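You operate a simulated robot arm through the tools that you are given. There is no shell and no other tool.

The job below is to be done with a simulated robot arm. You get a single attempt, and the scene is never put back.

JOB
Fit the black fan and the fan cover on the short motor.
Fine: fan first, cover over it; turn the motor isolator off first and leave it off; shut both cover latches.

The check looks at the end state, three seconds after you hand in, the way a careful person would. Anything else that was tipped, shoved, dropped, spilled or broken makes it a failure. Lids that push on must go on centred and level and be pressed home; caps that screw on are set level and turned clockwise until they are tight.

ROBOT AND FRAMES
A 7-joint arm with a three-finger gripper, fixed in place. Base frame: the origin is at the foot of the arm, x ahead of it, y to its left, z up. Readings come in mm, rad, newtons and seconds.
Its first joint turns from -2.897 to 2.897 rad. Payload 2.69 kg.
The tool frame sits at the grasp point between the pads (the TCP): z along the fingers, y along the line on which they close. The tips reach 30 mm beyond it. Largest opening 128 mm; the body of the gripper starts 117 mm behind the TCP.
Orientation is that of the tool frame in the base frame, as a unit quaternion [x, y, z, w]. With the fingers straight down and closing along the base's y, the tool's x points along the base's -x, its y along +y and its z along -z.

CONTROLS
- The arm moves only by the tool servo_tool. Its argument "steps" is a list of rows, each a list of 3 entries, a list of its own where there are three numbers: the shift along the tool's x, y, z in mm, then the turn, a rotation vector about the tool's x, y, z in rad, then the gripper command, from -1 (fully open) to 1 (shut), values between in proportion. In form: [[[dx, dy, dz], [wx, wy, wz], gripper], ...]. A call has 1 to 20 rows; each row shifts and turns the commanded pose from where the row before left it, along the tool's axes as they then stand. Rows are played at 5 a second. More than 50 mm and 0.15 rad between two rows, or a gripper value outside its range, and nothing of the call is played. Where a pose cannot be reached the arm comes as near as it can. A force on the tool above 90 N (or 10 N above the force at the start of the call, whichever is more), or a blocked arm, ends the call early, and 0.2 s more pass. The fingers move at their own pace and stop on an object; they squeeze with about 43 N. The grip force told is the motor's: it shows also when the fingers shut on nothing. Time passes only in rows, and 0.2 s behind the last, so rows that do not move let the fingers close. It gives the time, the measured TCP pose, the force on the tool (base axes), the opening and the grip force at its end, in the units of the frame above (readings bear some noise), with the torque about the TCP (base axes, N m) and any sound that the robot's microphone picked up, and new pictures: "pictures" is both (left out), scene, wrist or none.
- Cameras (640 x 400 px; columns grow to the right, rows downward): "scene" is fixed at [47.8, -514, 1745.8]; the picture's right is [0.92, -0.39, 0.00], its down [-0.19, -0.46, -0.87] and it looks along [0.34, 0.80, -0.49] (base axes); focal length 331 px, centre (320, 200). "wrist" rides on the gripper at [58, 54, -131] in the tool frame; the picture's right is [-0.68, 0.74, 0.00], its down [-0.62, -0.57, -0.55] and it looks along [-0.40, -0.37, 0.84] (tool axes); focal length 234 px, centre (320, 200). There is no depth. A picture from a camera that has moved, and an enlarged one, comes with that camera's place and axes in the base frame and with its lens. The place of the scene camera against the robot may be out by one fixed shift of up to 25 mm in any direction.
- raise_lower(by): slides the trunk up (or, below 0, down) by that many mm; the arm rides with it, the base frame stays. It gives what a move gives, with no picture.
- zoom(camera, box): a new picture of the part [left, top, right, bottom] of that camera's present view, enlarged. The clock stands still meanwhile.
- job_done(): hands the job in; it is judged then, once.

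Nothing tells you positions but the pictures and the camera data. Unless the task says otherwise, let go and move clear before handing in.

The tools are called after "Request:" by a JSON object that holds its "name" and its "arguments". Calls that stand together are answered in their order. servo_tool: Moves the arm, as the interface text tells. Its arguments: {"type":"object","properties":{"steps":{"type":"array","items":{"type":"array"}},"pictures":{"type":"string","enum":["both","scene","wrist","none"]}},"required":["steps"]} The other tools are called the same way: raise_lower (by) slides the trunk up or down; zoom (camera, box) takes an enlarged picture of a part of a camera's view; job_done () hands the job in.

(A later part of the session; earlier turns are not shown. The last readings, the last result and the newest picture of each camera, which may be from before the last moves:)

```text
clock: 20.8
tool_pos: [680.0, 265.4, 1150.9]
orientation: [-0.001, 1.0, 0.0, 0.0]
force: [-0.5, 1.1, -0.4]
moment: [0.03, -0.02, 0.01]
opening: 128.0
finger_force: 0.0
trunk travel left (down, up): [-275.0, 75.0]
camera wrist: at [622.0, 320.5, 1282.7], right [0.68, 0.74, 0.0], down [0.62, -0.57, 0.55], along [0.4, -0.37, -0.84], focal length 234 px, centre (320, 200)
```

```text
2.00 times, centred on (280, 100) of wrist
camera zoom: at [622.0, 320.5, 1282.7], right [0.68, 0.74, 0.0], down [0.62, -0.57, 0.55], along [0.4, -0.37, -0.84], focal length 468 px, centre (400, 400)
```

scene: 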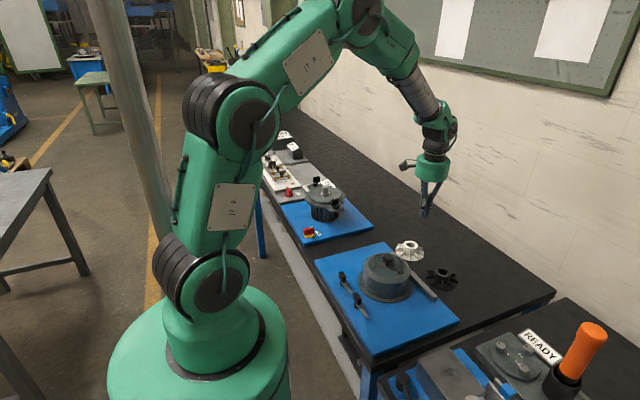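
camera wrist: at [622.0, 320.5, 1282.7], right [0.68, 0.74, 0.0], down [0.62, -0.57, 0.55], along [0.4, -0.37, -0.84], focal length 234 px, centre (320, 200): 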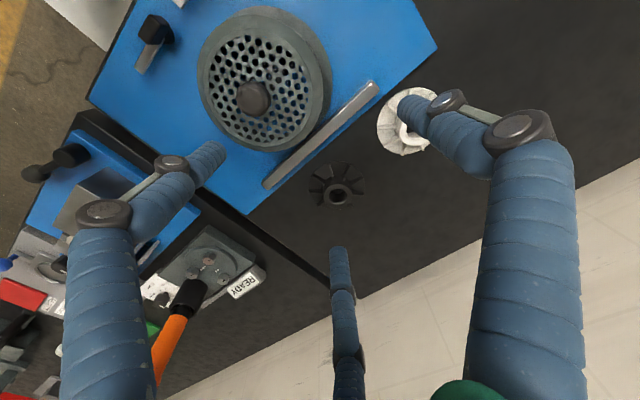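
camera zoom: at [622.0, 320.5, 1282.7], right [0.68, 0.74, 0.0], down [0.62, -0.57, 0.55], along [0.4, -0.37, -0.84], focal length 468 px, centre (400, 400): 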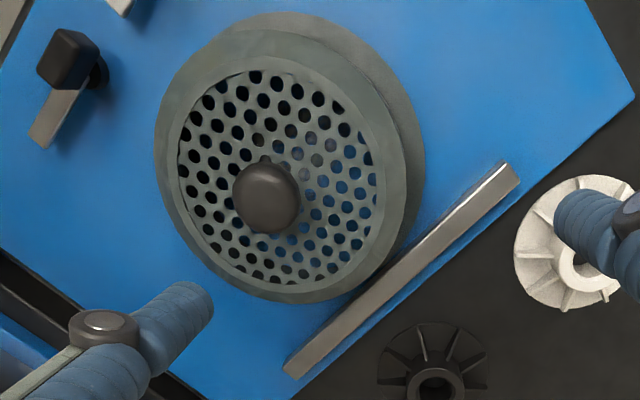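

The black fan has nine fins, a hub about 54 mm across and a bore, and it stands near (820, 184). I'll go lower beside it to measure the hub height and the fin layout.

Request:
{"name": "servo_tool", "arguments": {"steps": [[[-28, -11, 0], [0, 0, 0], -1], [[-28, -11, 0], [0, 0, 0], -1], [[-29, -11, 30], [0, 0, 0], -1], [[0, 0, 40], [0, 0, 0], -1], [[0, 0, 40], [0, 0, 0], -1], [[0, 0, 40], [0, 0, 0], -1], [[0, 0, 0], [0, 0, 0], -1]], "pictures": "wrist"}}

Request:
{"name": "zoom", "arguments": {"camera": "wrist", "box": [240, 130, 400, 250]}}

Request:
{"name": "zoom", "arguments": {"camera": "scene", "box": [400, 240, 480, 300]}}

```text
clock: 22.4
tool_pos: [769.7, 232.9, 1000.0]
orientation: [0.0, 1.0, 0.0, 0.0]
force: [0.0, -1.2, 0.4]
moment: [0.02, 0.07, 0.01]
opening: 128.0
finger_force: 0.1
trunk travel left (down, up): [-275.0, 75.0]
camera wrist: at [711.0, 287.2, 1130.6], right [0.68, 0.74, 0.0], down [0.62, -0.57, 0.55], along [0.4, -0.37, -0.84], focal length 234 px, centre (320, 200)
```

wrist: 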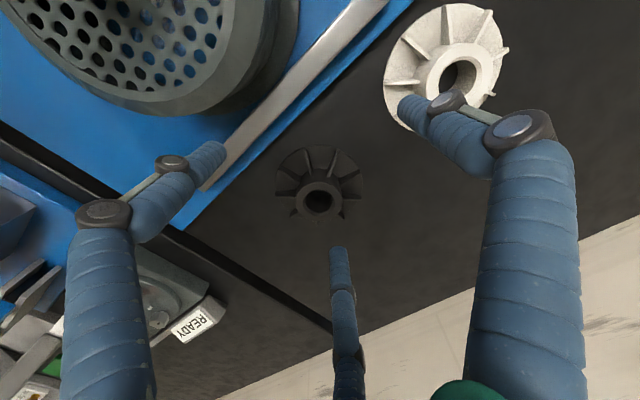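

```text
3.33 times, centred on (320, 190) of wrist
camera zoom: at [711.0, 287.2, 1130.6], right [0.68, 0.74, 0.0], down [0.62, -0.57, 0.55], along [0.4, -0.37, -0.84], focal length 781 px, centre (320, 233)
```

zoom: 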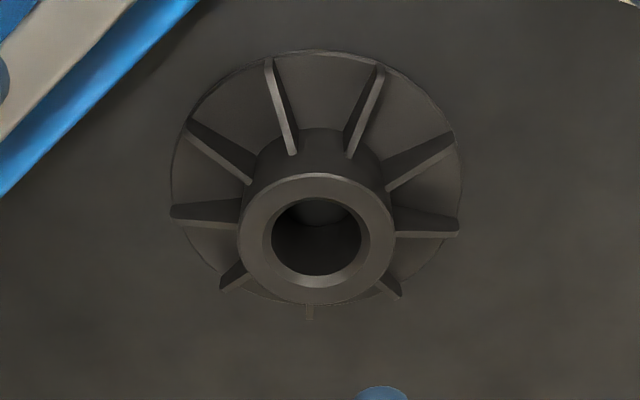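

```text
6.67 times, centred on (440, 270) of scene
camera zoom: at [47.8, -514.0, 1745.8], right [0.92, -0.39, 0.0], down [-0.19, -0.46, -0.87], along [0.34, 0.8, -0.49], focal length 2207 px, centre (-480, -267)
```

zoom: 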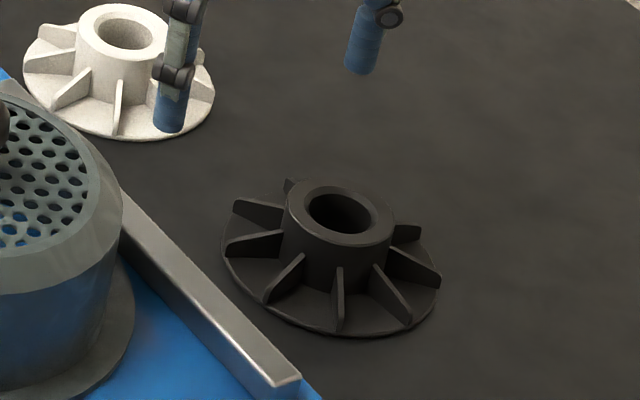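

The hub is about 56 mm across with its top near z 896, centred at (822.5, 182.6), and roughly 20 mm of it stands clear above the fins. I'll move over it at a moderate height and check the centring.

Request:
{"name": "servo_tool", "arguments": {"steps": [[[-18, -17, 0], [0, 0, 0], -0.6], [[-18, -17, 0], [0, 0, 0], -0.6], [[-16.8, -16.3, 0], [0, 0, 0], -0.6], [[0, 0, 20], [0, 0, 0], -0.6], [[0, 0, 20], [0, 0, 0], -0.6], [[0, 0, 0], [0, 0, 0], -0.6]], "pictures": "both"}}

Request:
{"name": "zoom", "arguments": {"camera": "wrist", "box": [220, 80, 420, 250]}}

Request:
{"name": "zoom", "arguments": {"camera": "scene", "box": [390, 220, 490, 300]}}

```text
clock: 23.8
tool_pos: [821.3, 184.3, 963.1]
orientation: [0.001, 1.0, 0.0, 0.0]
force: [-0.2, 0.7, 0.2]
moment: [0.01, -0.04, -0.01]
opening: 102.4
finger_force: 0.1
trunk travel left (down, up): [-275.0, 75.0]
camera wrist: at [763.3, 238.4, 1093.4], right [0.68, 0.74, 0.0], down [0.62, -0.57, 0.55], along [0.4, -0.37, -0.84], focal length 234 px, centre (320, 200)
```

scene: 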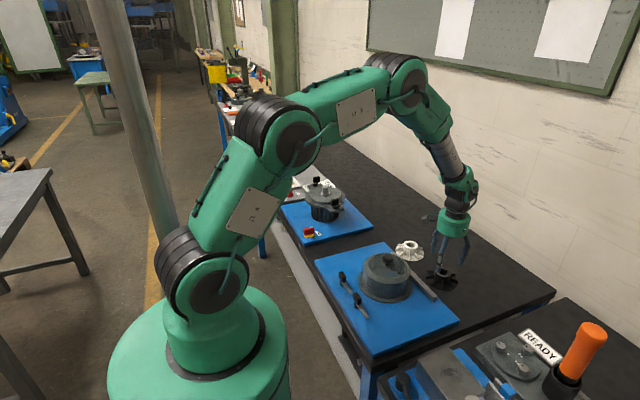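
wrist: 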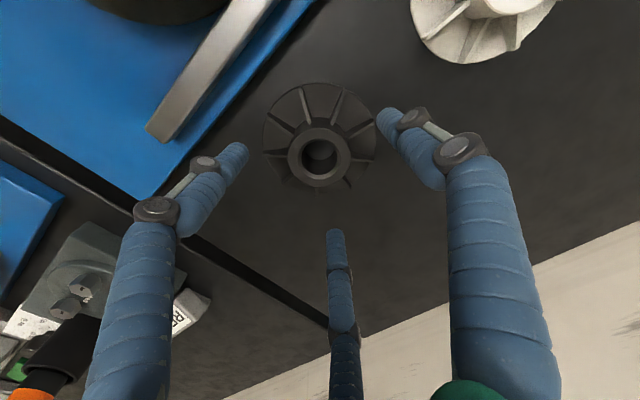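

```text
2.35 times, centred on (320, 165) of wrist
camera zoom: at [763.3, 238.4, 1093.4], right [0.68, 0.74, 0.0], down [0.62, -0.57, 0.55], along [0.4, -0.37, -0.84], focal length 551 px, centre (320, 282)
```

zoom: 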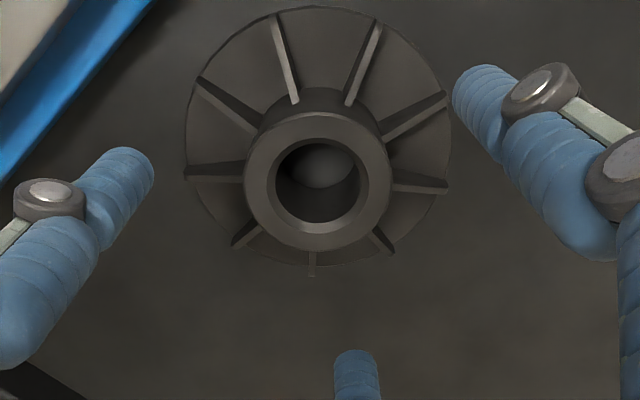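

```text
5.00 times, centred on (440, 260) of scene
camera zoom: at [47.8, -514.0, 1745.8], right [0.92, -0.39, 0.0], down [-0.19, -0.46, -0.87], along [0.34, 0.8, -0.49], focal length 1655 px, centre (-280, -100)
```

zoom: 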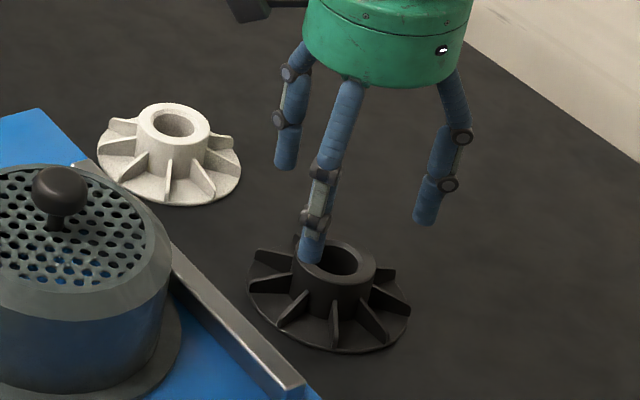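

The tool is within about 1.5 mm of the hub centre. I'll go down so the tips stop just above the fins, then close on the hub.

Request:
{"name": "servo_tool", "arguments": {"steps": [[[-0.7, -1.4, 20], [0, 0, 0], -0.6], [[0, 0, 20], [0, 0, 0], -0.6], [[0, 0, 13], [0, 0, 0], -0.6], [[0, 0, 0], [0, 0, 0], -0.6]], "pictures": "both"}}

Request:
{"name": "zoom", "arguments": {"camera": "scene", "box": [390, 220, 490, 300]}}

```text
clock: 24.8
tool_pos: [821.7, 182.8, 908.7]
orientation: [0.0, 1.0, 0.0, 0.0]
force: [0.1, 0.2, 0.2]
moment: [0.02, 0.03, 0.02]
opening: 102.4
finger_force: 0.1
trunk travel left (down, up): [-275.0, 75.0]
camera wrist: at [764.4, 237.4, 1039.5], right [0.68, 0.74, 0.0], down [0.62, -0.57, 0.55], along [0.4, -0.37, -0.84], focal length 234 px, centre (320, 200)
```

scene: 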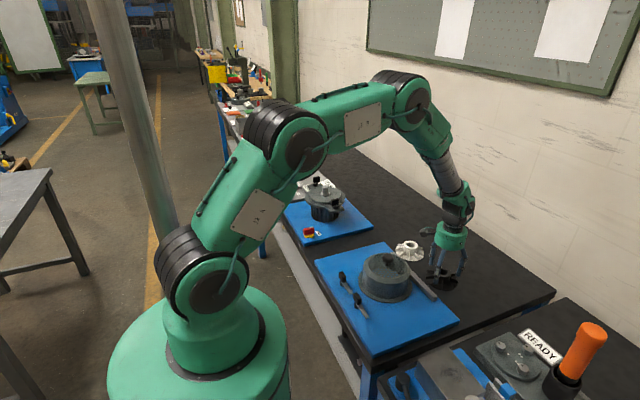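
wrist: 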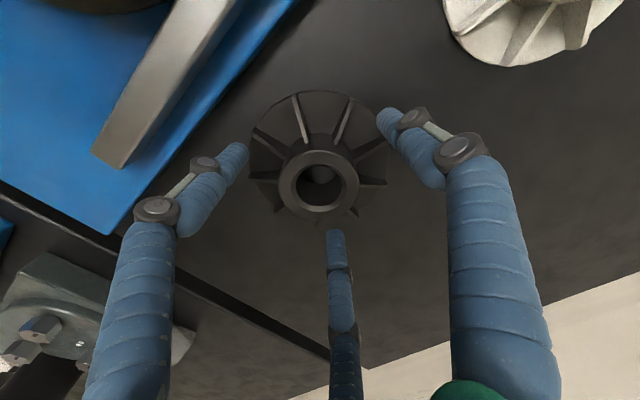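

```text
5.00 times, centred on (440, 260) of scene
camera zoom: at [47.8, -514.0, 1745.8], right [0.92, -0.39, 0.0], down [-0.19, -0.46, -0.87], along [0.34, 0.8, -0.49], focal length 1655 px, centre (-280, -100)
```

zoom: 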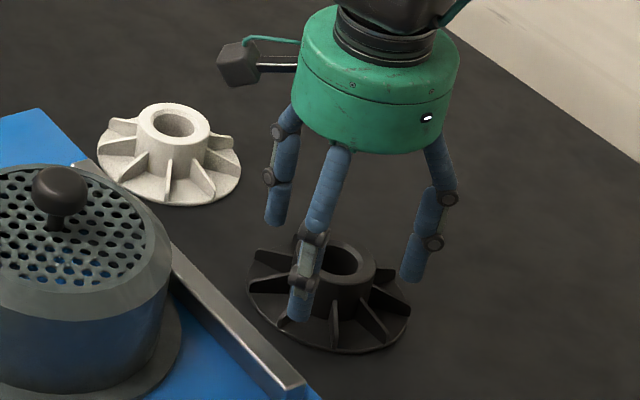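

The fingers straddle the hub at the right height, so I'll close on it now.

Request:
{"name": "servo_tool", "arguments": {"steps": [[[0, 0, 0], [0, 0, 0], 0], [[0, 0, 0], [0, 0, 0], 1], [[0, 0, 0], [0, 0, 0], 1], [[0, 0, 0], [0, 0, 0], 1]], "pictures": "both"}}

Request:
{"name": "zoom", "arguments": {"camera": "scene", "box": [390, 220, 490, 300]}}

Request:
{"name": "zoom", "arguments": {"camera": "wrist", "box": [220, 80, 420, 250]}}

```text
clock: 25.8
tool_pos: [821.7, 183.5, 907.7]
orientation: [-0.001, 1.0, 0.001, 0.0]
force: [0.8, 0.0, 0.5]
moment: [0.03, -0.06, 0.02]
opening: 54.9
finger_force: 42.9
trunk travel left (down, up): [-275.0, 75.0]
camera wrist: at [764.5, 237.5, 1039.7], right [0.68, 0.74, 0.0], down [0.62, -0.57, 0.55], along [0.4, -0.37, -0.84], focal length 234 px, centre (320, 200)
```

scene: 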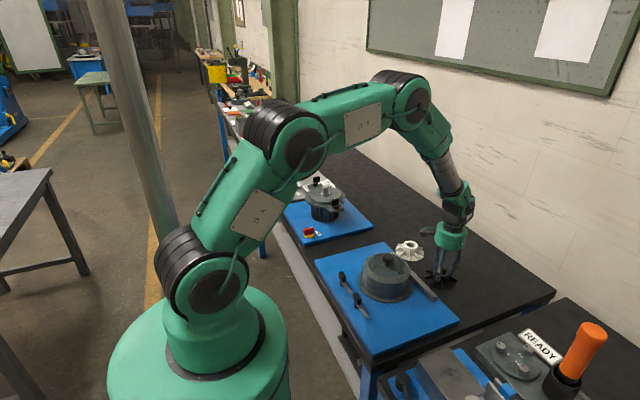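
wrist: 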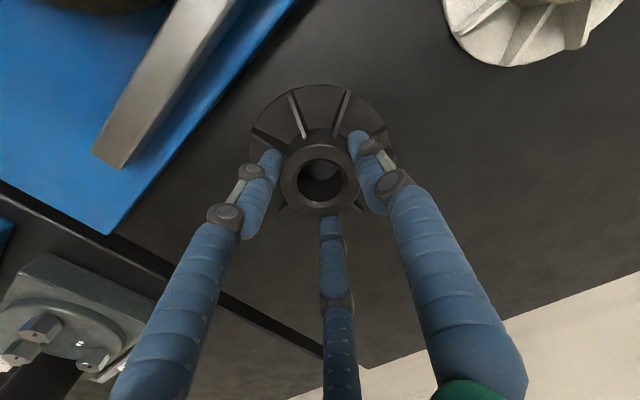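

```text
5.00 times, centred on (440, 260) of scene
camera zoom: at [47.8, -514.0, 1745.8], right [0.92, -0.39, 0.0], down [-0.19, -0.46, -0.87], along [0.34, 0.8, -0.49], focal length 1655 px, centre (-280, -100)
```

zoom: 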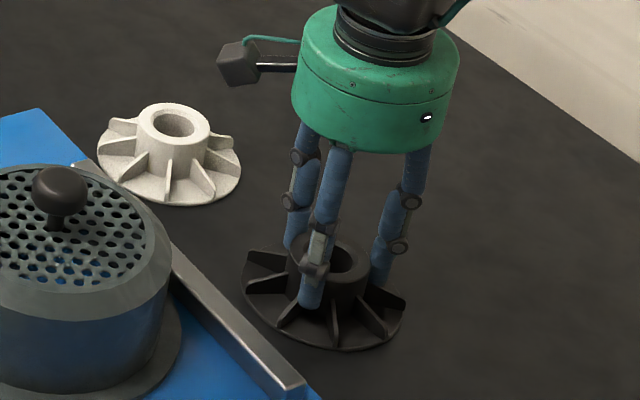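

```text
2.35 times, centred on (320, 165) of wrist
camera zoom: at [764.5, 237.5, 1039.7], right [0.68, 0.74, 0.0], down [0.62, -0.57, 0.55], along [0.4, -0.37, -0.84], focal length 551 px, centre (320, 282)
```

zoom: 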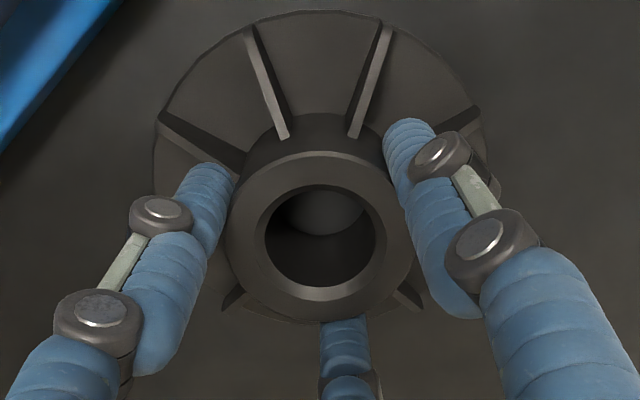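

The gripper holds the hub at 54.9 mm with full grip force. I'll lift straight up and check that the fan comes along level.

Request:
{"name": "servo_tool", "arguments": {"steps": [[[0, 0, -10], [0, 0, 0], 1], [[0, 0, -30], [0, 0, 0], 1], [[0, 0, -40], [0, 0, 0], 1], [[0, 0, -40], [0, 0, 0], 1], [[0, 0, -40], [0, 0, 0], 1], [[0, 0, -40], [0, 0, 0], 1], [[0, 0, -40], [0, 0, 0], 1], [[0, 0, 0], [0, 0, 0], 1]], "pictures": "both"}}

Request:
{"name": "zoom", "arguments": {"camera": "scene", "box": [380, 170, 500, 280]}}

```text
clock: 27.6
tool_pos: [818.5, 180.8, 1153.2]
orientation: [0.0, 1.0, 0.0, 0.0]
force: [-0.8, 0.2, 0.9]
moment: [0.01, -0.03, -0.01]
opening: 2.0
finger_force: 31.5
trunk travel left (down, up): [-275.0, 75.0]
camera wrist: at [760.8, 235.1, 1283.1], right [0.68, 0.74, 0.0], down [0.62, -0.57, 0.55], along [0.4, -0.37, -0.84], focal length 234 px, centre (320, 200)
```

scene: 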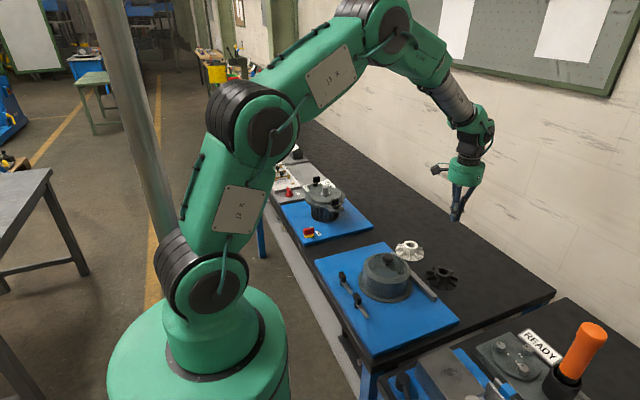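
wrist: 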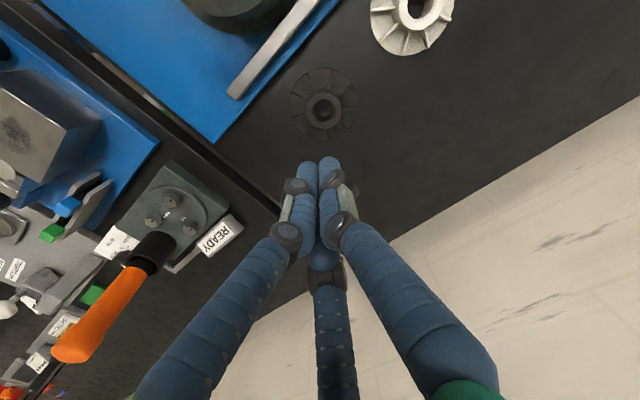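

```text
3.64 times, centred on (440, 225) of scene
camera zoom: at [47.8, -514.0, 1745.8], right [0.92, -0.39, 0.0], down [-0.19, -0.46, -0.87], along [0.34, 0.8, -0.49], focal length 1204 px, centre (-116, 109)
```

zoom: 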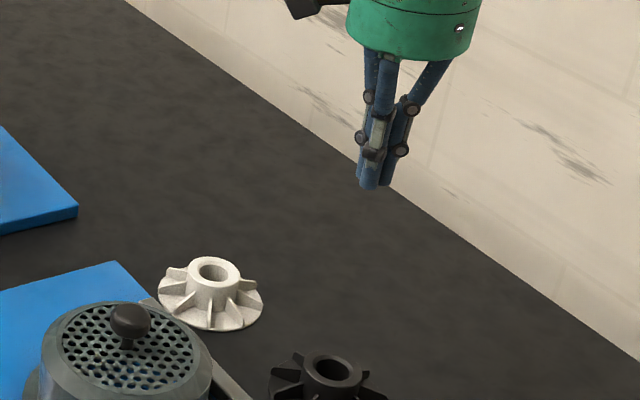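

The hub slipped out of the fingertips and the fan stayed on the bench, upright. The grip was too high, so I'll go deeper with the fingers between the fins, which the nine-fin spacing allows. First I'll open and look again.

Request:
{"name": "servo_tool", "arguments": {"steps": [[[0, 0, 0], [0, 0, 0], -0.6], [[-1.5, 1.5, 45], [0, 0, 0], -0.6], [[-1.5, 1, 45], [0, 0, 0], -0.6], [[0, 0, 45], [0, 0, 0], -0.6], [[0, 0, 45], [0, 0, 0], -0.6], [[0, 0, 0], [0, 0, 0], -0.6]], "pictures": "wrist"}}

Request:
{"name": "zoom", "arguments": {"camera": "wrist", "box": [240, 90, 400, 220]}}

Request:
{"name": "zoom", "arguments": {"camera": "scene", "box": [400, 240, 480, 300]}}

```text
clock: 29.0
tool_pos: [822.3, 182.9, 969.7]
orientation: [0.0, 1.0, 0.0, 0.0]
force: [1.5, -0.3, -0.6]
moment: [0.03, 0.07, 0.02]
opening: 102.4
finger_force: 0.1
trunk travel left (down, up): [-275.0, 75.0]
camera wrist: at [765.3, 238.3, 1100.4], right [0.68, 0.74, 0.0], down [0.62, -0.57, 0.55], along [0.4, -0.37, -0.84], focal length 234 px, centre (320, 200)
```

wrist: 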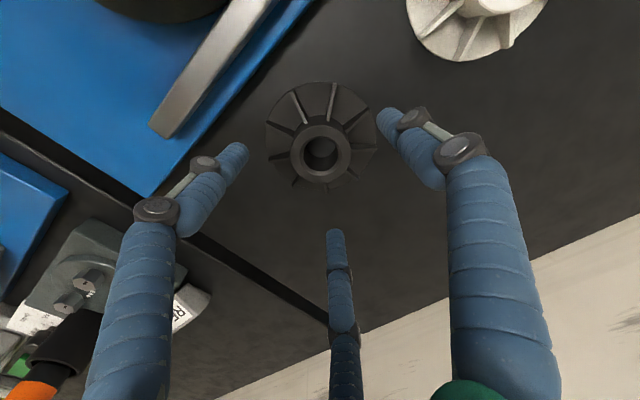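

```text
3.08 times, centred on (320, 155) of wrist
camera zoom: at [765.3, 238.3, 1100.4], right [0.68, 0.74, 0.0], down [0.62, -0.57, 0.55], along [0.4, -0.37, -0.84], focal length 720 px, centre (320, 338)
```

zoom: 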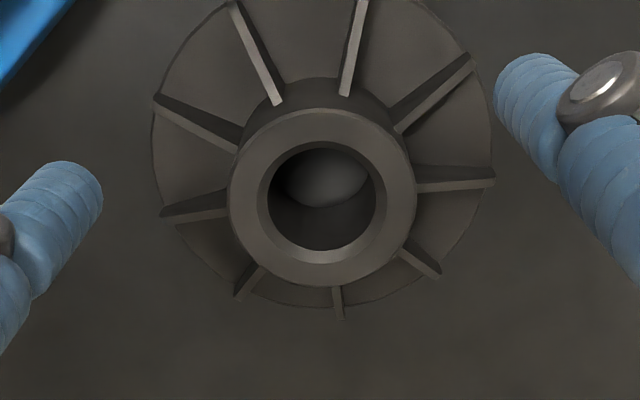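

```text
6.67 times, centred on (440, 270) of scene
camera zoom: at [47.8, -514.0, 1745.8], right [0.92, -0.39, 0.0], down [-0.19, -0.46, -0.87], along [0.34, 0.8, -0.49], focal length 2207 px, centre (-480, -267)
```

zoom: 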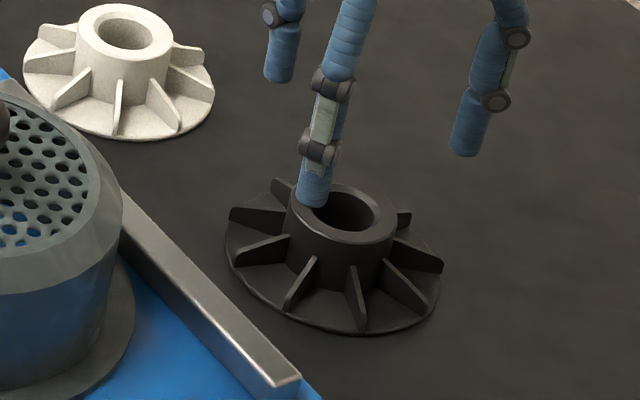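

The fan is now centred near (825.5, 183) and has turned a little, with the gaps between fins about 14° counter-clockwise of my fingers. I'll rotate the tool to match, recentre and come down partway to check.

Request:
{"name": "servo_tool", "arguments": {"steps": [[[-2.3, -1.1, 0], [0, 0, 0], -0.6], [[0, 0, 0], [0, 0, -0.123], -0.6], [[0, 0, 0], [0, 0, -0.123], -0.6], [[0, 0, 20], [0, 0, 0], -0.6], [[0, 0, 15], [0, 0, 0], -0.6], [[0, 0, 0], [0, 0, 0], -0.6]], "pictures": "wrist"}}

Request:
{"name": "zoom", "arguments": {"camera": "wrist", "box": [220, 80, 420, 250]}}

Request:
{"name": "zoom", "arguments": {"camera": "scene", "box": [400, 240, 480, 300]}}

```text
clock: 30.4
tool_pos: [826.1, 183.4, 934.3]
orientation: [-0.124, 0.992, 0.0, 0.0]
force: [0.0, 0.4, -0.6]
moment: [-0.02, -0.02, 0.03]
opening: 102.2
finger_force: 0.2
trunk travel left (down, up): [-275.0, 75.0]
camera wrist: at [757.4, 221.4, 1064.9], right [0.48, 0.88, 0.0], down [0.73, -0.4, 0.55], along [0.48, -0.26, -0.84], focal length 234 px, centre (320, 200)
```

wrist: 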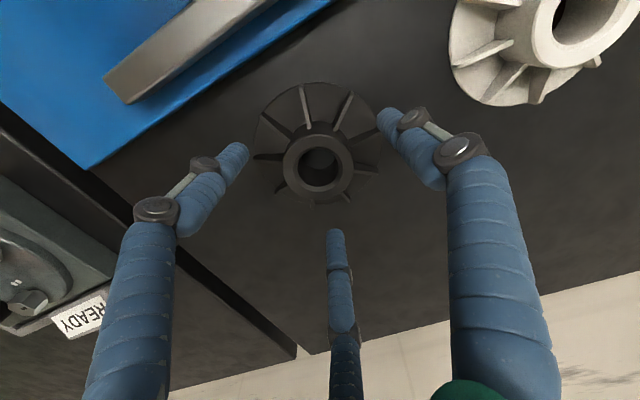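

```text
2.35 times, centred on (320, 165) of wrist
camera zoom: at [757.4, 221.4, 1064.9], right [0.48, 0.88, 0.0], down [0.73, -0.4, 0.55], along [0.48, -0.26, -0.84], focal length 551 px, centre (320, 282)
```

zoom: 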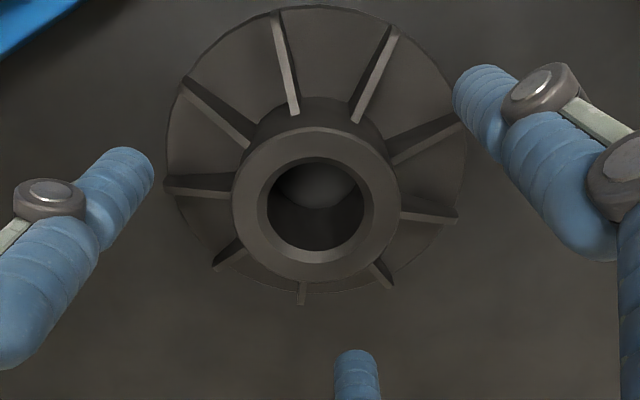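

```text
6.67 times, centred on (440, 270) of scene
camera zoom: at [47.8, -514.0, 1745.8], right [0.92, -0.39, 0.0], down [-0.19, -0.46, -0.87], along [0.34, 0.8, -0.49], focal length 2207 px, centre (-480, -267)
```

zoom: 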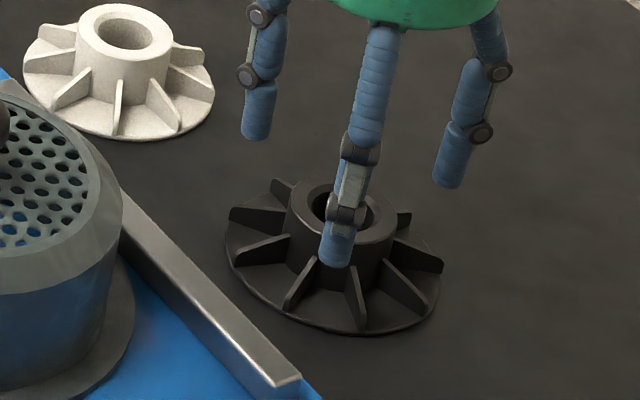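

The finger directions now line up with the gaps between the fins to within a degree, and the centre is about 1 mm off. I'll correct that and lower the fingers between the fins in stages, watching the force.

Request:
{"name": "servo_tool", "arguments": {"steps": [[[1.2, -0.3, 15], [0, 0, 0], -0.6], [[0, 0, 15], [0, 0, 0], -0.6], [[0, 0, 8], [0, 0, 0], -0.6], [[0, 0, 0], [0, 0, 0], -0.6]], "pictures": "both"}}

Request:
{"name": "zoom", "arguments": {"camera": "wrist", "box": [220, 80, 420, 250]}}

Request:
{"name": "zoom", "arguments": {"camera": "scene", "box": [400, 240, 480, 300]}}

```text
clock: 31.4
tool_pos: [826.0, 182.3, 895.1]
orientation: [-0.123, 0.992, 0.0, 0.0]
force: [0.7, 0.4, 1.2]
moment: [0.01, 0.02, -0.01]
opening: 102.5
finger_force: 0.1
trunk travel left (down, up): [-275.0, 75.0]
camera wrist: at [757.2, 221.0, 1026.0], right [0.48, 0.88, 0.0], down [0.73, -0.4, 0.55], along [0.48, -0.26, -0.84], focal length 234 px, centre (320, 200)
```

scene: 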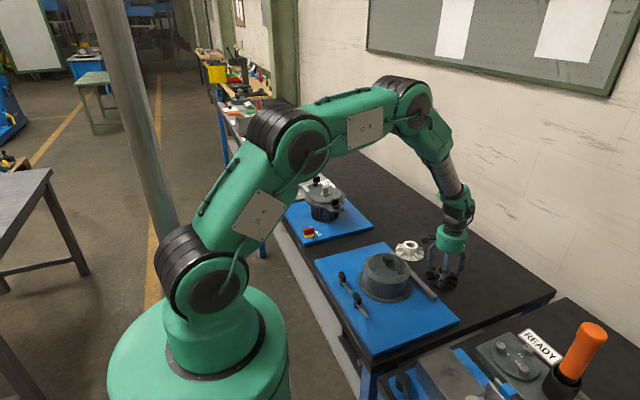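
wrist: 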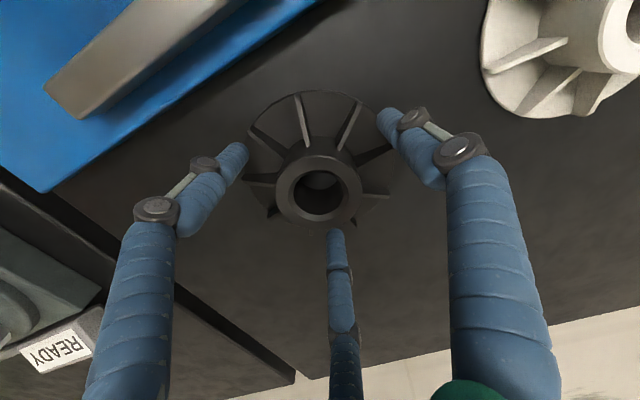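

```text
2.35 times, centred on (320, 165) of wrist
camera zoom: at [757.2, 221.0, 1026.0], right [0.48, 0.88, 0.0], down [0.73, -0.4, 0.55], along [0.48, -0.26, -0.84], focal length 551 px, centre (320, 282)
```

zoom: 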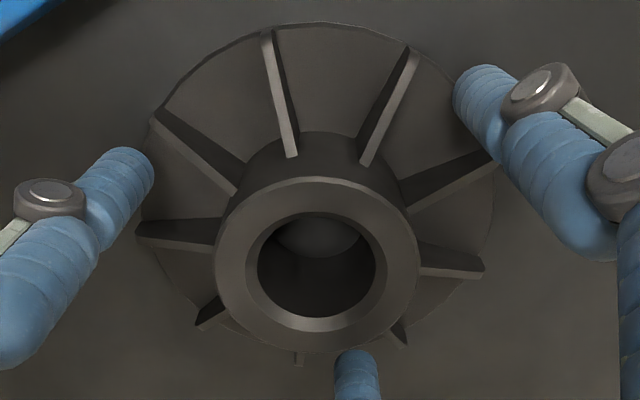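

```text
6.67 times, centred on (440, 270) of scene
camera zoom: at [47.8, -514.0, 1745.8], right [0.92, -0.39, 0.0], down [-0.19, -0.46, -0.87], along [0.34, 0.8, -0.49], focal length 2207 px, centre (-480, -267)
```

zoom: 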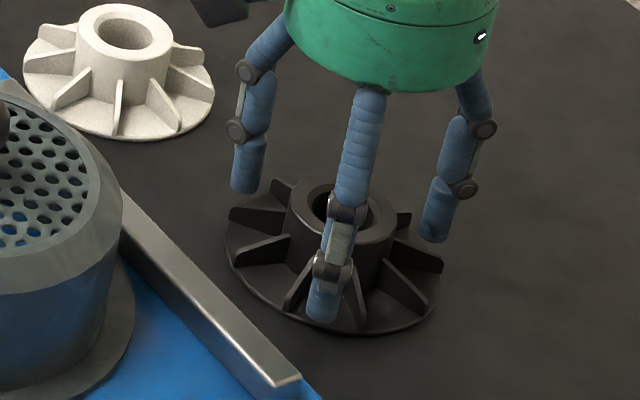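

All three fingertips sit midway between fins. I'll lower the last few millimetres and check for contact with the fan's disc.

Request:
{"name": "servo_tool", "arguments": {"steps": [[[0, 0, 3], [0, 0, 0], -0.6], [[0, 0, 2], [0, 0, 0], -0.6], [[0, 0, 0], [0, 0, 0], -0.6]], "pictures": "none"}}

```text
clock: 32.2
tool_pos: [827.3, 182.8, 891.4]
orientation: [-0.123, 0.992, 0.0, 0.001]
force: [0.7, -0.2, 0.2]
moment: [0.0, 0.03, 0.0]
opening: 102.6
finger_force: 0.1
trunk travel left (down, up): [-275.0, 75.0]
```

There is no contact yet, so I'll close here on the full height of the hub.

Request:
{"name": "servo_tool", "arguments": {"steps": [[[0, 0, 0], [0, 0, 0], -0.3], [[0, 0, 0], [0, 0, 0], 0], [[0, 0, 0], [0, 0, 0], 1], [[0, 0, 0], [0, 0, 0], 1], [[0, 0, 0], [0, 0, 0], 1]], "pictures": "both"}}

Request:
{"name": "zoom", "arguments": {"camera": "wrist", "box": [220, 80, 420, 250]}}

Request:
{"name": "zoom", "arguments": {"camera": "scene", "box": [400, 240, 480, 300]}}

```text
clock: 33.4
tool_pos: [826.6, 182.0, 890.8]
orientation: [-0.123, 0.992, 0.0, 0.001]
force: [1.6, -0.7, 0.9]
moment: [-0.11, 0.05, 0.03]
opening: 55.8
finger_force: 43.2
trunk travel left (down, up): [-275.0, 75.0]
camera wrist: at [757.0, 221.3, 1021.8], right [0.48, 0.88, 0.0], down [0.73, -0.4, 0.55], along [0.48, -0.26, -0.84], focal length 234 px, centre (320, 200)
```

scene: 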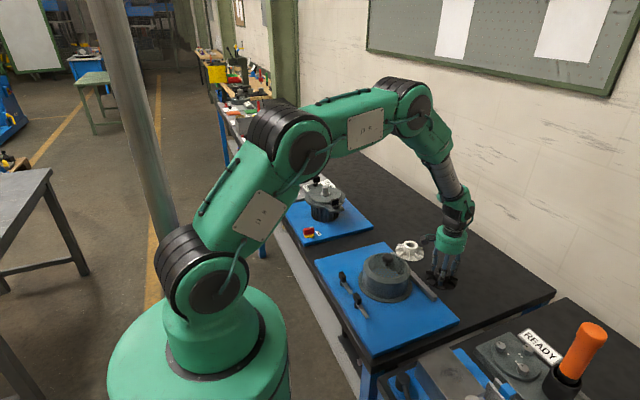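
wrist: 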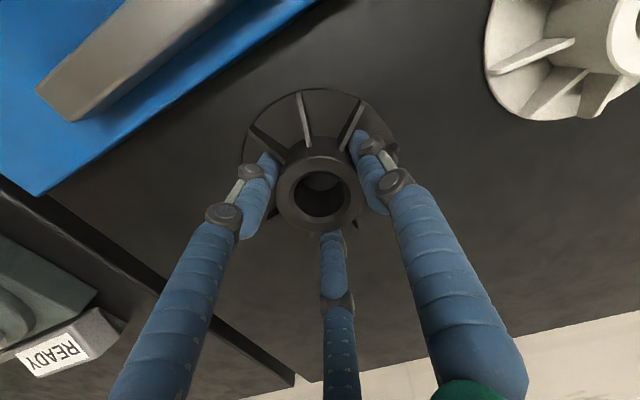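

```text
2.35 times, centred on (320, 165) of wrist
camera zoom: at [757.0, 221.3, 1021.8], right [0.48, 0.88, 0.0], down [0.73, -0.4, 0.55], along [0.48, -0.26, -0.84], focal length 551 px, centre (320, 282)
```

zoom: 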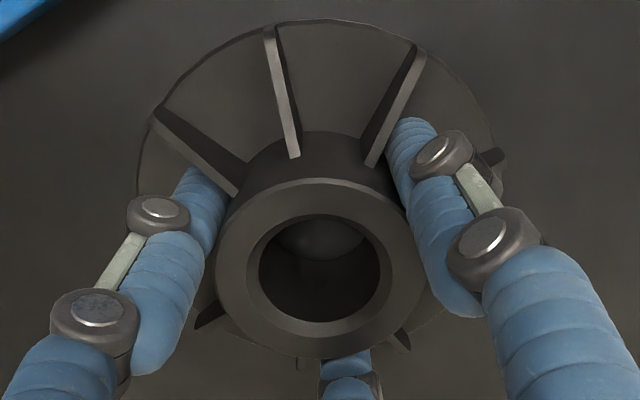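

```text
6.67 times, centred on (440, 270) of scene
camera zoom: at [47.8, -514.0, 1745.8], right [0.92, -0.39, 0.0], down [-0.19, -0.46, -0.87], along [0.34, 0.8, -0.49], focal length 2207 px, centre (-480, -267)
```

zoom: 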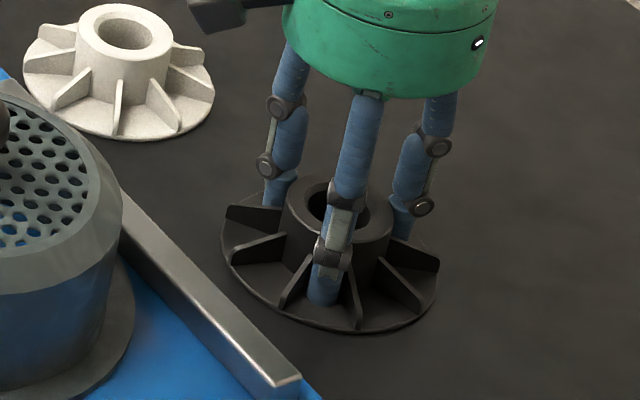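

The grip reads 55.8 mm with the fingers seated between the fins. I'll lift slowly and check that it holds this time.

Request:
{"name": "servo_tool", "arguments": {"steps": [[[0, 0, -4], [0, 0, 0], 1], [[0, 0, -8], [0, 0, 0], 1], [[0, 0, -12], [0, 0, 0], 1], [[0, 0, -12], [0, 0, 0], 1], [[0, 0, 0], [0, 0, 0], 1]], "pictures": "both"}}

Request:
{"name": "zoom", "arguments": {"camera": "scene", "box": [390, 220, 490, 300]}}

```text
clock: 34.6
tool_pos: [824.4, 183.2, 928.4]
orientation: [-0.123, 0.992, 0.0, 0.0]
force: [-0.3, -0.1, -1.9]
moment: [0.02, 0.02, 0.01]
opening: 55.8
finger_force: 43.1
trunk travel left (down, up): [-275.0, 75.0]
camera wrist: at [755.5, 221.6, 1058.5], right [0.48, 0.88, 0.0], down [0.74, -0.4, 0.55], along [0.48, -0.26, -0.84], focal length 234 px, centre (320, 200)
```

scene: 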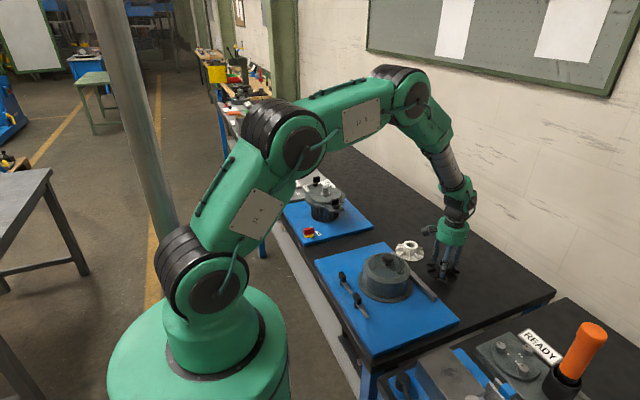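
wrist: 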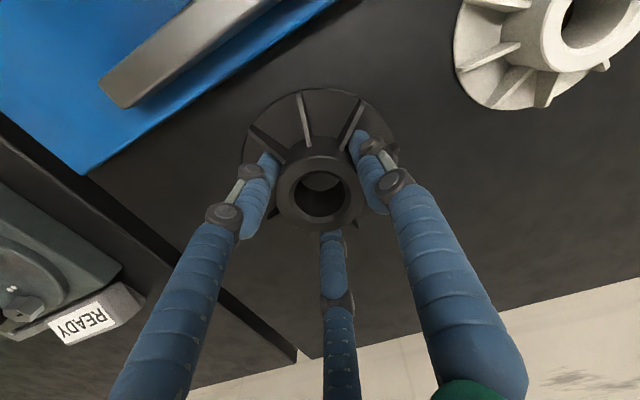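

```text
5.00 times, centred on (440, 260) of scene
camera zoom: at [47.8, -514.0, 1745.8], right [0.92, -0.39, 0.0], down [-0.19, -0.46, -0.87], along [0.34, 0.8, -0.49], focal length 1655 px, centre (-280, -100)
```

zoom: 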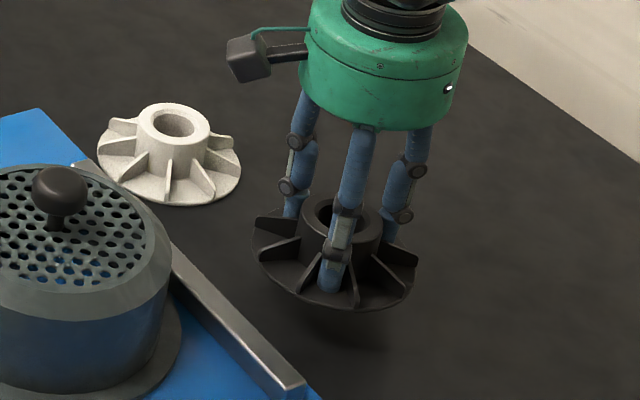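

The fan is held firmly and hangs level. I'll raise it to about z 1150, square the tool and carry it toward the motor, stopping where the camera looks straight down on the shaft.

Request:
{"name": "servo_tool", "arguments": {"steps": [[[0, 0, -25], [0, 0, 0], 1], [[0, 0, -37], [0, 0, 0.0617], 1], [[0, 0, -40], [0, 0, 0.0617], 1], [[0, 0, -40], [0, 0, 0.0617], 1], [[0, 0, -40], [0, 0, 0.0617], 1], [[0, 0, -40], [0, 0, 0], 1], [[5, 20, 0], [0, 0, 0], 1], [[12, 35, 0], [0, 0, 0], 1], [[12, 35, 0], [0, 0, 0], 1], [[12, 35, 0], [0, 0, 0], 1], [[12, 35, 0], [0, 0, 0], 1], [[12, 35, 0], [0, 0, 0], 1], [[12, 35, 0], [0, 0, 0], 1], [[12, 35, 0], [0, 0, 0], 1]], "pictures": "both"}}

```text
clock: 37.6
tool_pos: [738.3, 447.8, 1148.9]
orientation: [0.001, 1.0, 0.0, -0.001]
force: [0.0, 0.7, -1.7]
moment: [-0.02, -0.06, 0.0]
opening: 56.0
finger_force: 42.6
trunk travel left (down, up): [-275.0, 75.0]
camera wrist: at [679.4, 502.3, 1279.6], right [0.68, 0.74, 0.0], down [0.61, -0.57, 0.55], along [0.4, -0.37, -0.84], focal length 234 px, centre (320, 200)
```

scene: 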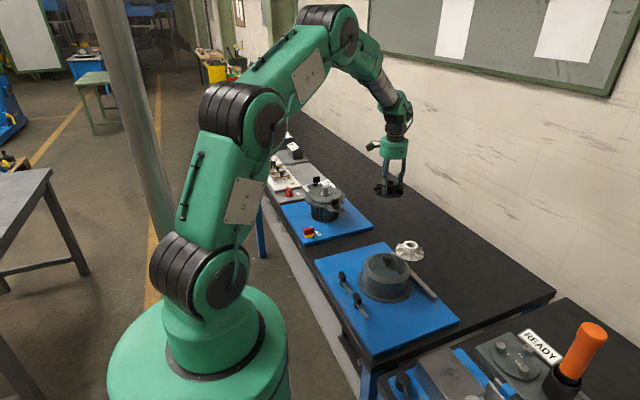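
wrist: 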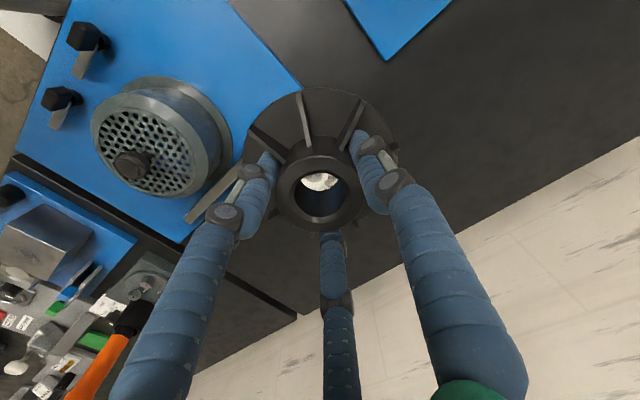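

The fan is riding well, and I can even see through its bore. I'll go on to the spot where the camera is right above the motor shaft.

Request:
{"name": "servo_tool", "arguments": {"steps": [[[15.8, 38.2, 0], [0, 0, 0], 1], [[15.8, 38.2, 0], [0, 0, 0], 1], [[15.8, 38.2, 0], [0, 0, 0], 1], [[15.8, 38.2, 0], [0, 0, 0], 1], [[15.8, 38.2, 0], [0, 0, 0], 1], [[15.8, 38.2, 0], [0, 0, 0], 1], [[0, 0, 0], [0, 0, 0], 1]], "pictures": "both"}}

Request:
{"name": "zoom", "arguments": {"camera": "wrist", "box": [200, 0, 440, 150]}}

Request:
{"name": "zoom", "arguments": {"camera": "scene", "box": [280, 110, 400, 230]}}

```text
clock: 39.2
tool_pos: [641.5, 681.0, 1147.4]
orientation: [0.001, 1.0, -0.002, 0.0]
force: [-0.5, 0.5, -2.6]
moment: [-0.08, -0.01, 0.03]
opening: 55.8
finger_force: 42.4
trunk travel left (down, up): [-275.0, 75.0]
camera wrist: at [584.1, 734.8, 1277.3], right [0.68, 0.74, 0.0], down [0.62, -0.57, 0.55], along [0.4, -0.37, -0.84], focal length 234 px, centre (320, 200)
```

scene: 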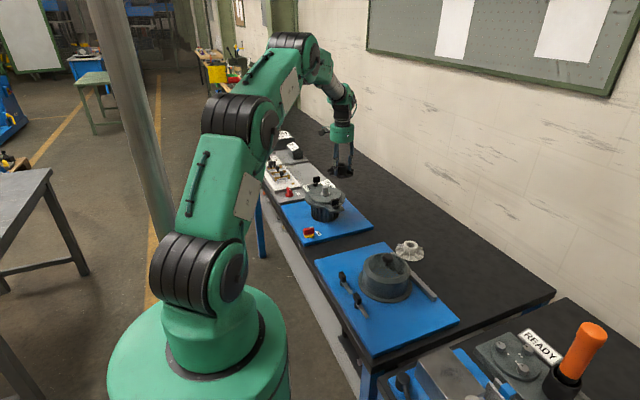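
wrist: 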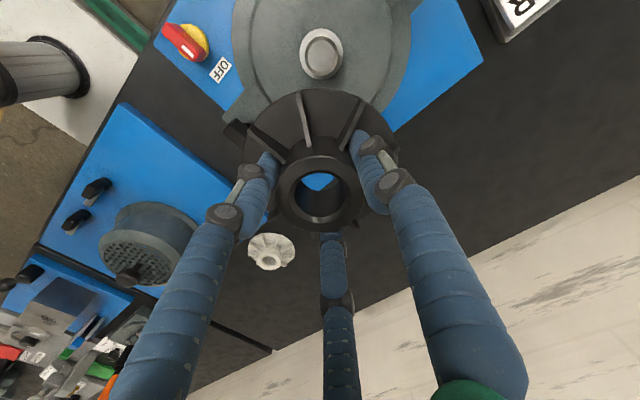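

```text
2.67 times, centred on (320, 75) of wrist
camera zoom: at [584.1, 734.8, 1277.3], right [0.68, 0.74, 0.0], down [0.62, -0.57, 0.55], along [0.4, -0.37, -0.84], focal length 624 px, centre (320, 533)
```

zoom: 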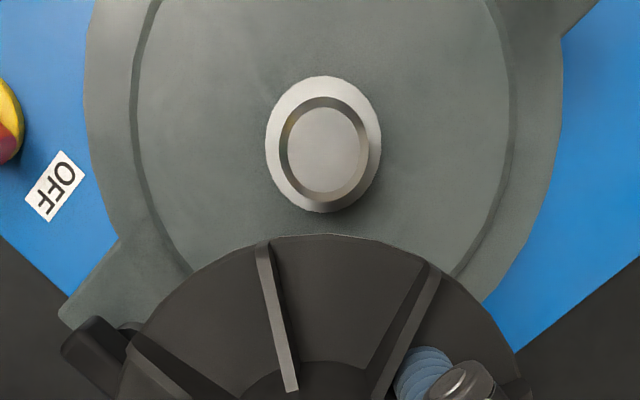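

```text
3.33 times, centred on (340, 170) of scene
camera zoom: at [47.8, -514.0, 1745.8], right [0.92, -0.39, 0.0], down [-0.19, -0.46, -0.87], along [0.34, 0.8, -0.49], focal length 1103 px, centre (253, 300)
```

zoom: 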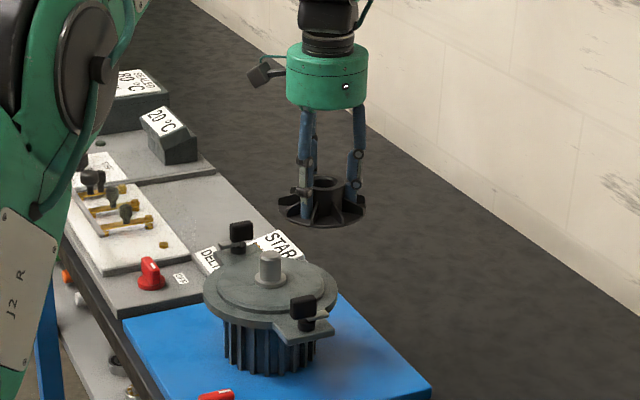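

I have a clean straight-down view: the shaft axis is at about (588.6, 731.5), roughly 29 mm across with a chamfered top. I'll measure where the bore sits relative to the tool.

Request:
{"name": "zoom", "arguments": {"camera": "wrist", "box": [240, 80, 400, 240]}}

Request:
{"name": "zoom", "arguments": {"camera": "scene", "box": [310, 140, 370, 190]}}

```text
2.50 times, centred on (320, 160) of wrist
camera zoom: at [584.1, 734.8, 1277.3], right [0.68, 0.74, 0.0], down [0.62, -0.57, 0.55], along [0.4, -0.37, -0.84], focal length 585 px, centre (320, 300)
```

zoom: 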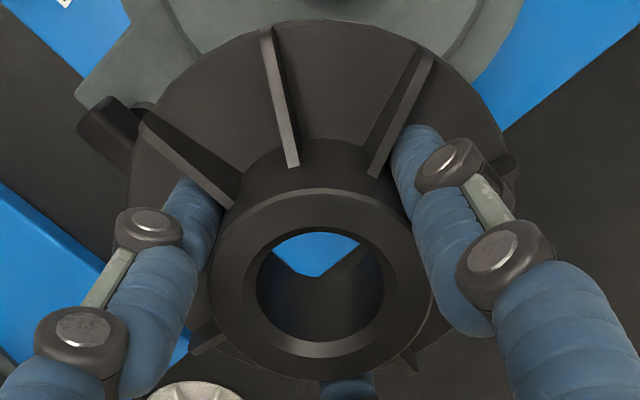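

```text
8.00 times, centred on (340, 165) of scene
camera zoom: at [47.8, -514.0, 1745.8], right [0.92, -0.39, 0.0], down [-0.19, -0.46, -0.87], along [0.34, 0.8, -0.49], focal length 2648 px, centre (160, 480)
```

zoom: 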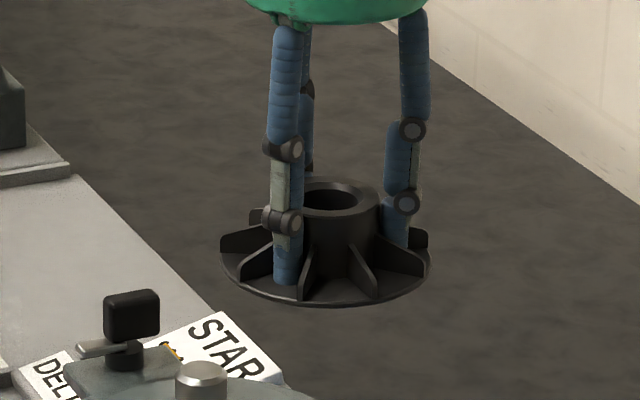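

The fan is centred on the tool to within half a millimetre and hangs level. I'll move onto the shaft axis, lower to just above the shaft and check alignment.

Request:
{"name": "servo_tool", "arguments": {"steps": [[[26.7, 25.3, 0], [0, 0, 0], 1], [[26.6, 25.3, 0], [0, 0, 0], 1], [[0, 0, 20], [0, 0, 0], 1], [[0, 0, 20], [0, 0, 0], 1], [[0, 0, 0], [0, 0, 0], 1]], "pictures": "both"}}

Request:
{"name": "zoom", "arguments": {"camera": "wrist", "box": [240, 80, 400, 240]}}

Request:
{"name": "zoom", "arguments": {"camera": "scene", "box": [290, 150, 360, 220]}}

```text
clock: 40.4
tool_pos: [589.4, 727.7, 1108.1]
orientation: [0.002, 1.0, -0.001, 0.0]
force: [-0.3, 1.3, -0.5]
moment: [0.01, 0.02, 0.03]
opening: 56.0
finger_force: 43.3
trunk travel left (down, up): [-275.0, 75.0]
camera wrist: at [531.6, 781.8, 1238.7], right [0.68, 0.74, 0.0], down [0.61, -0.57, 0.55], along [0.4, -0.37, -0.84], focal length 234 px, centre (320, 200)
```

scene: 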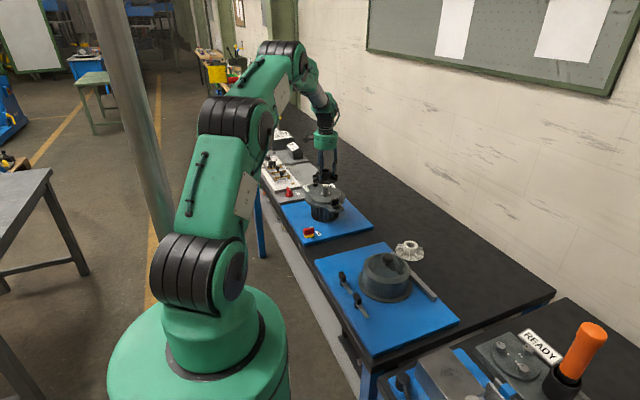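
wrist: 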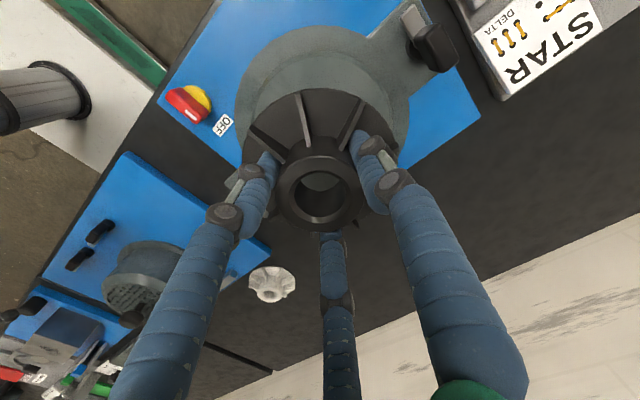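

```text
2.50 times, centred on (320, 160) of wrist
camera zoom: at [531.6, 781.8, 1238.7], right [0.68, 0.74, 0.0], down [0.61, -0.57, 0.55], along [0.4, -0.37, -0.84], focal length 585 px, centre (320, 300)
```

zoom: 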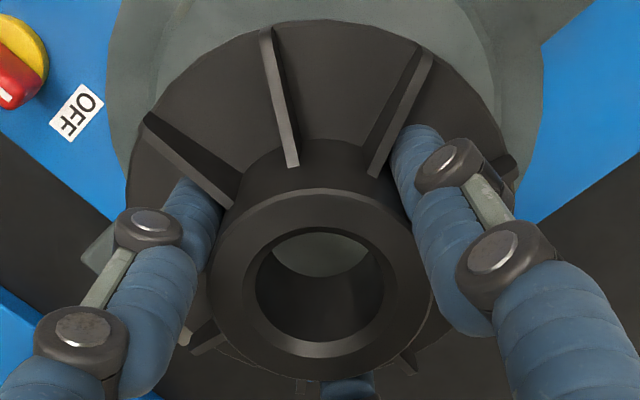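

```text
5.71 times, centred on (325, 185) of scene
camera zoom: at [47.8, -514.0, 1745.8], right [0.92, -0.39, 0.0], down [-0.19, -0.46, -0.87], along [0.34, 0.8, -0.49], focal length 1892 px, centre (291, 286)
```

zoom: 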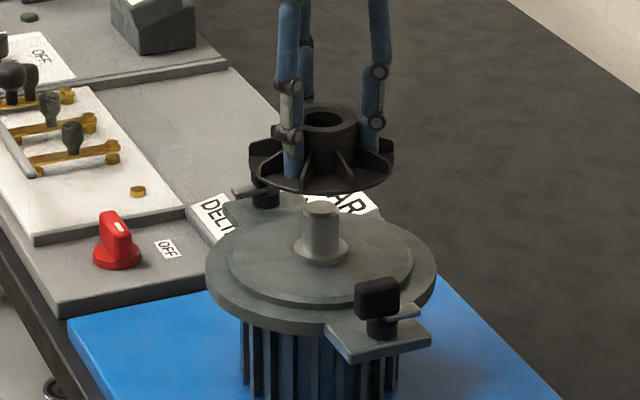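

I'd like to be sure the fan isn't tilted in the grip before I lower it onto the shaft. I'll enlarge both views more.

Request:
{"name": "zoom", "arguments": {"camera": "scene", "box": [310, 160, 350, 200]}}

Request:
{"name": "zoom", "arguments": {"camera": "wrist", "box": [280, 140, 360, 230]}}

```text
10.00 times, centred on (330, 180) of scene
camera zoom: at [47.8, -514.0, 1745.8], right [0.92, -0.39, 0.0], down [-0.19, -0.46, -0.87], along [0.34, 0.8, -0.49], focal length 3310 px, centre (220, 400)
```

zoom: 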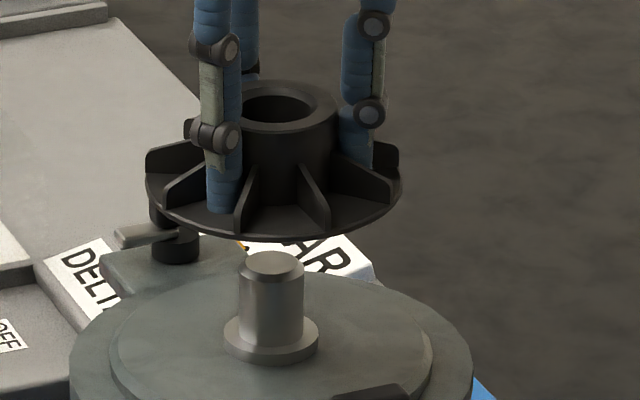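

```text
4.44 times, centred on (320, 185) of wrist
camera zoom: at [531.6, 781.8, 1238.7], right [0.68, 0.74, 0.0], down [0.61, -0.57, 0.55], along [0.4, -0.37, -0.84], focal length 1041 px, centre (320, 267)
```

zoom: 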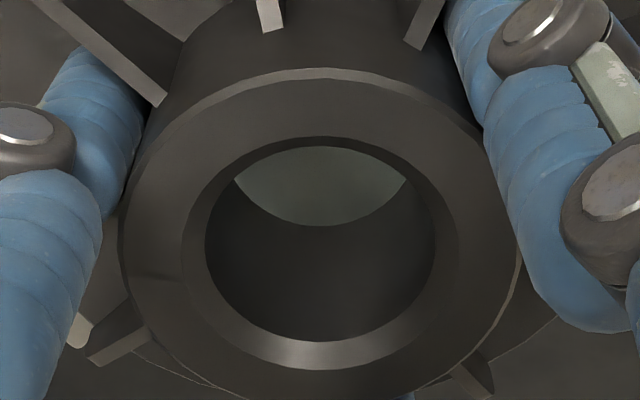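

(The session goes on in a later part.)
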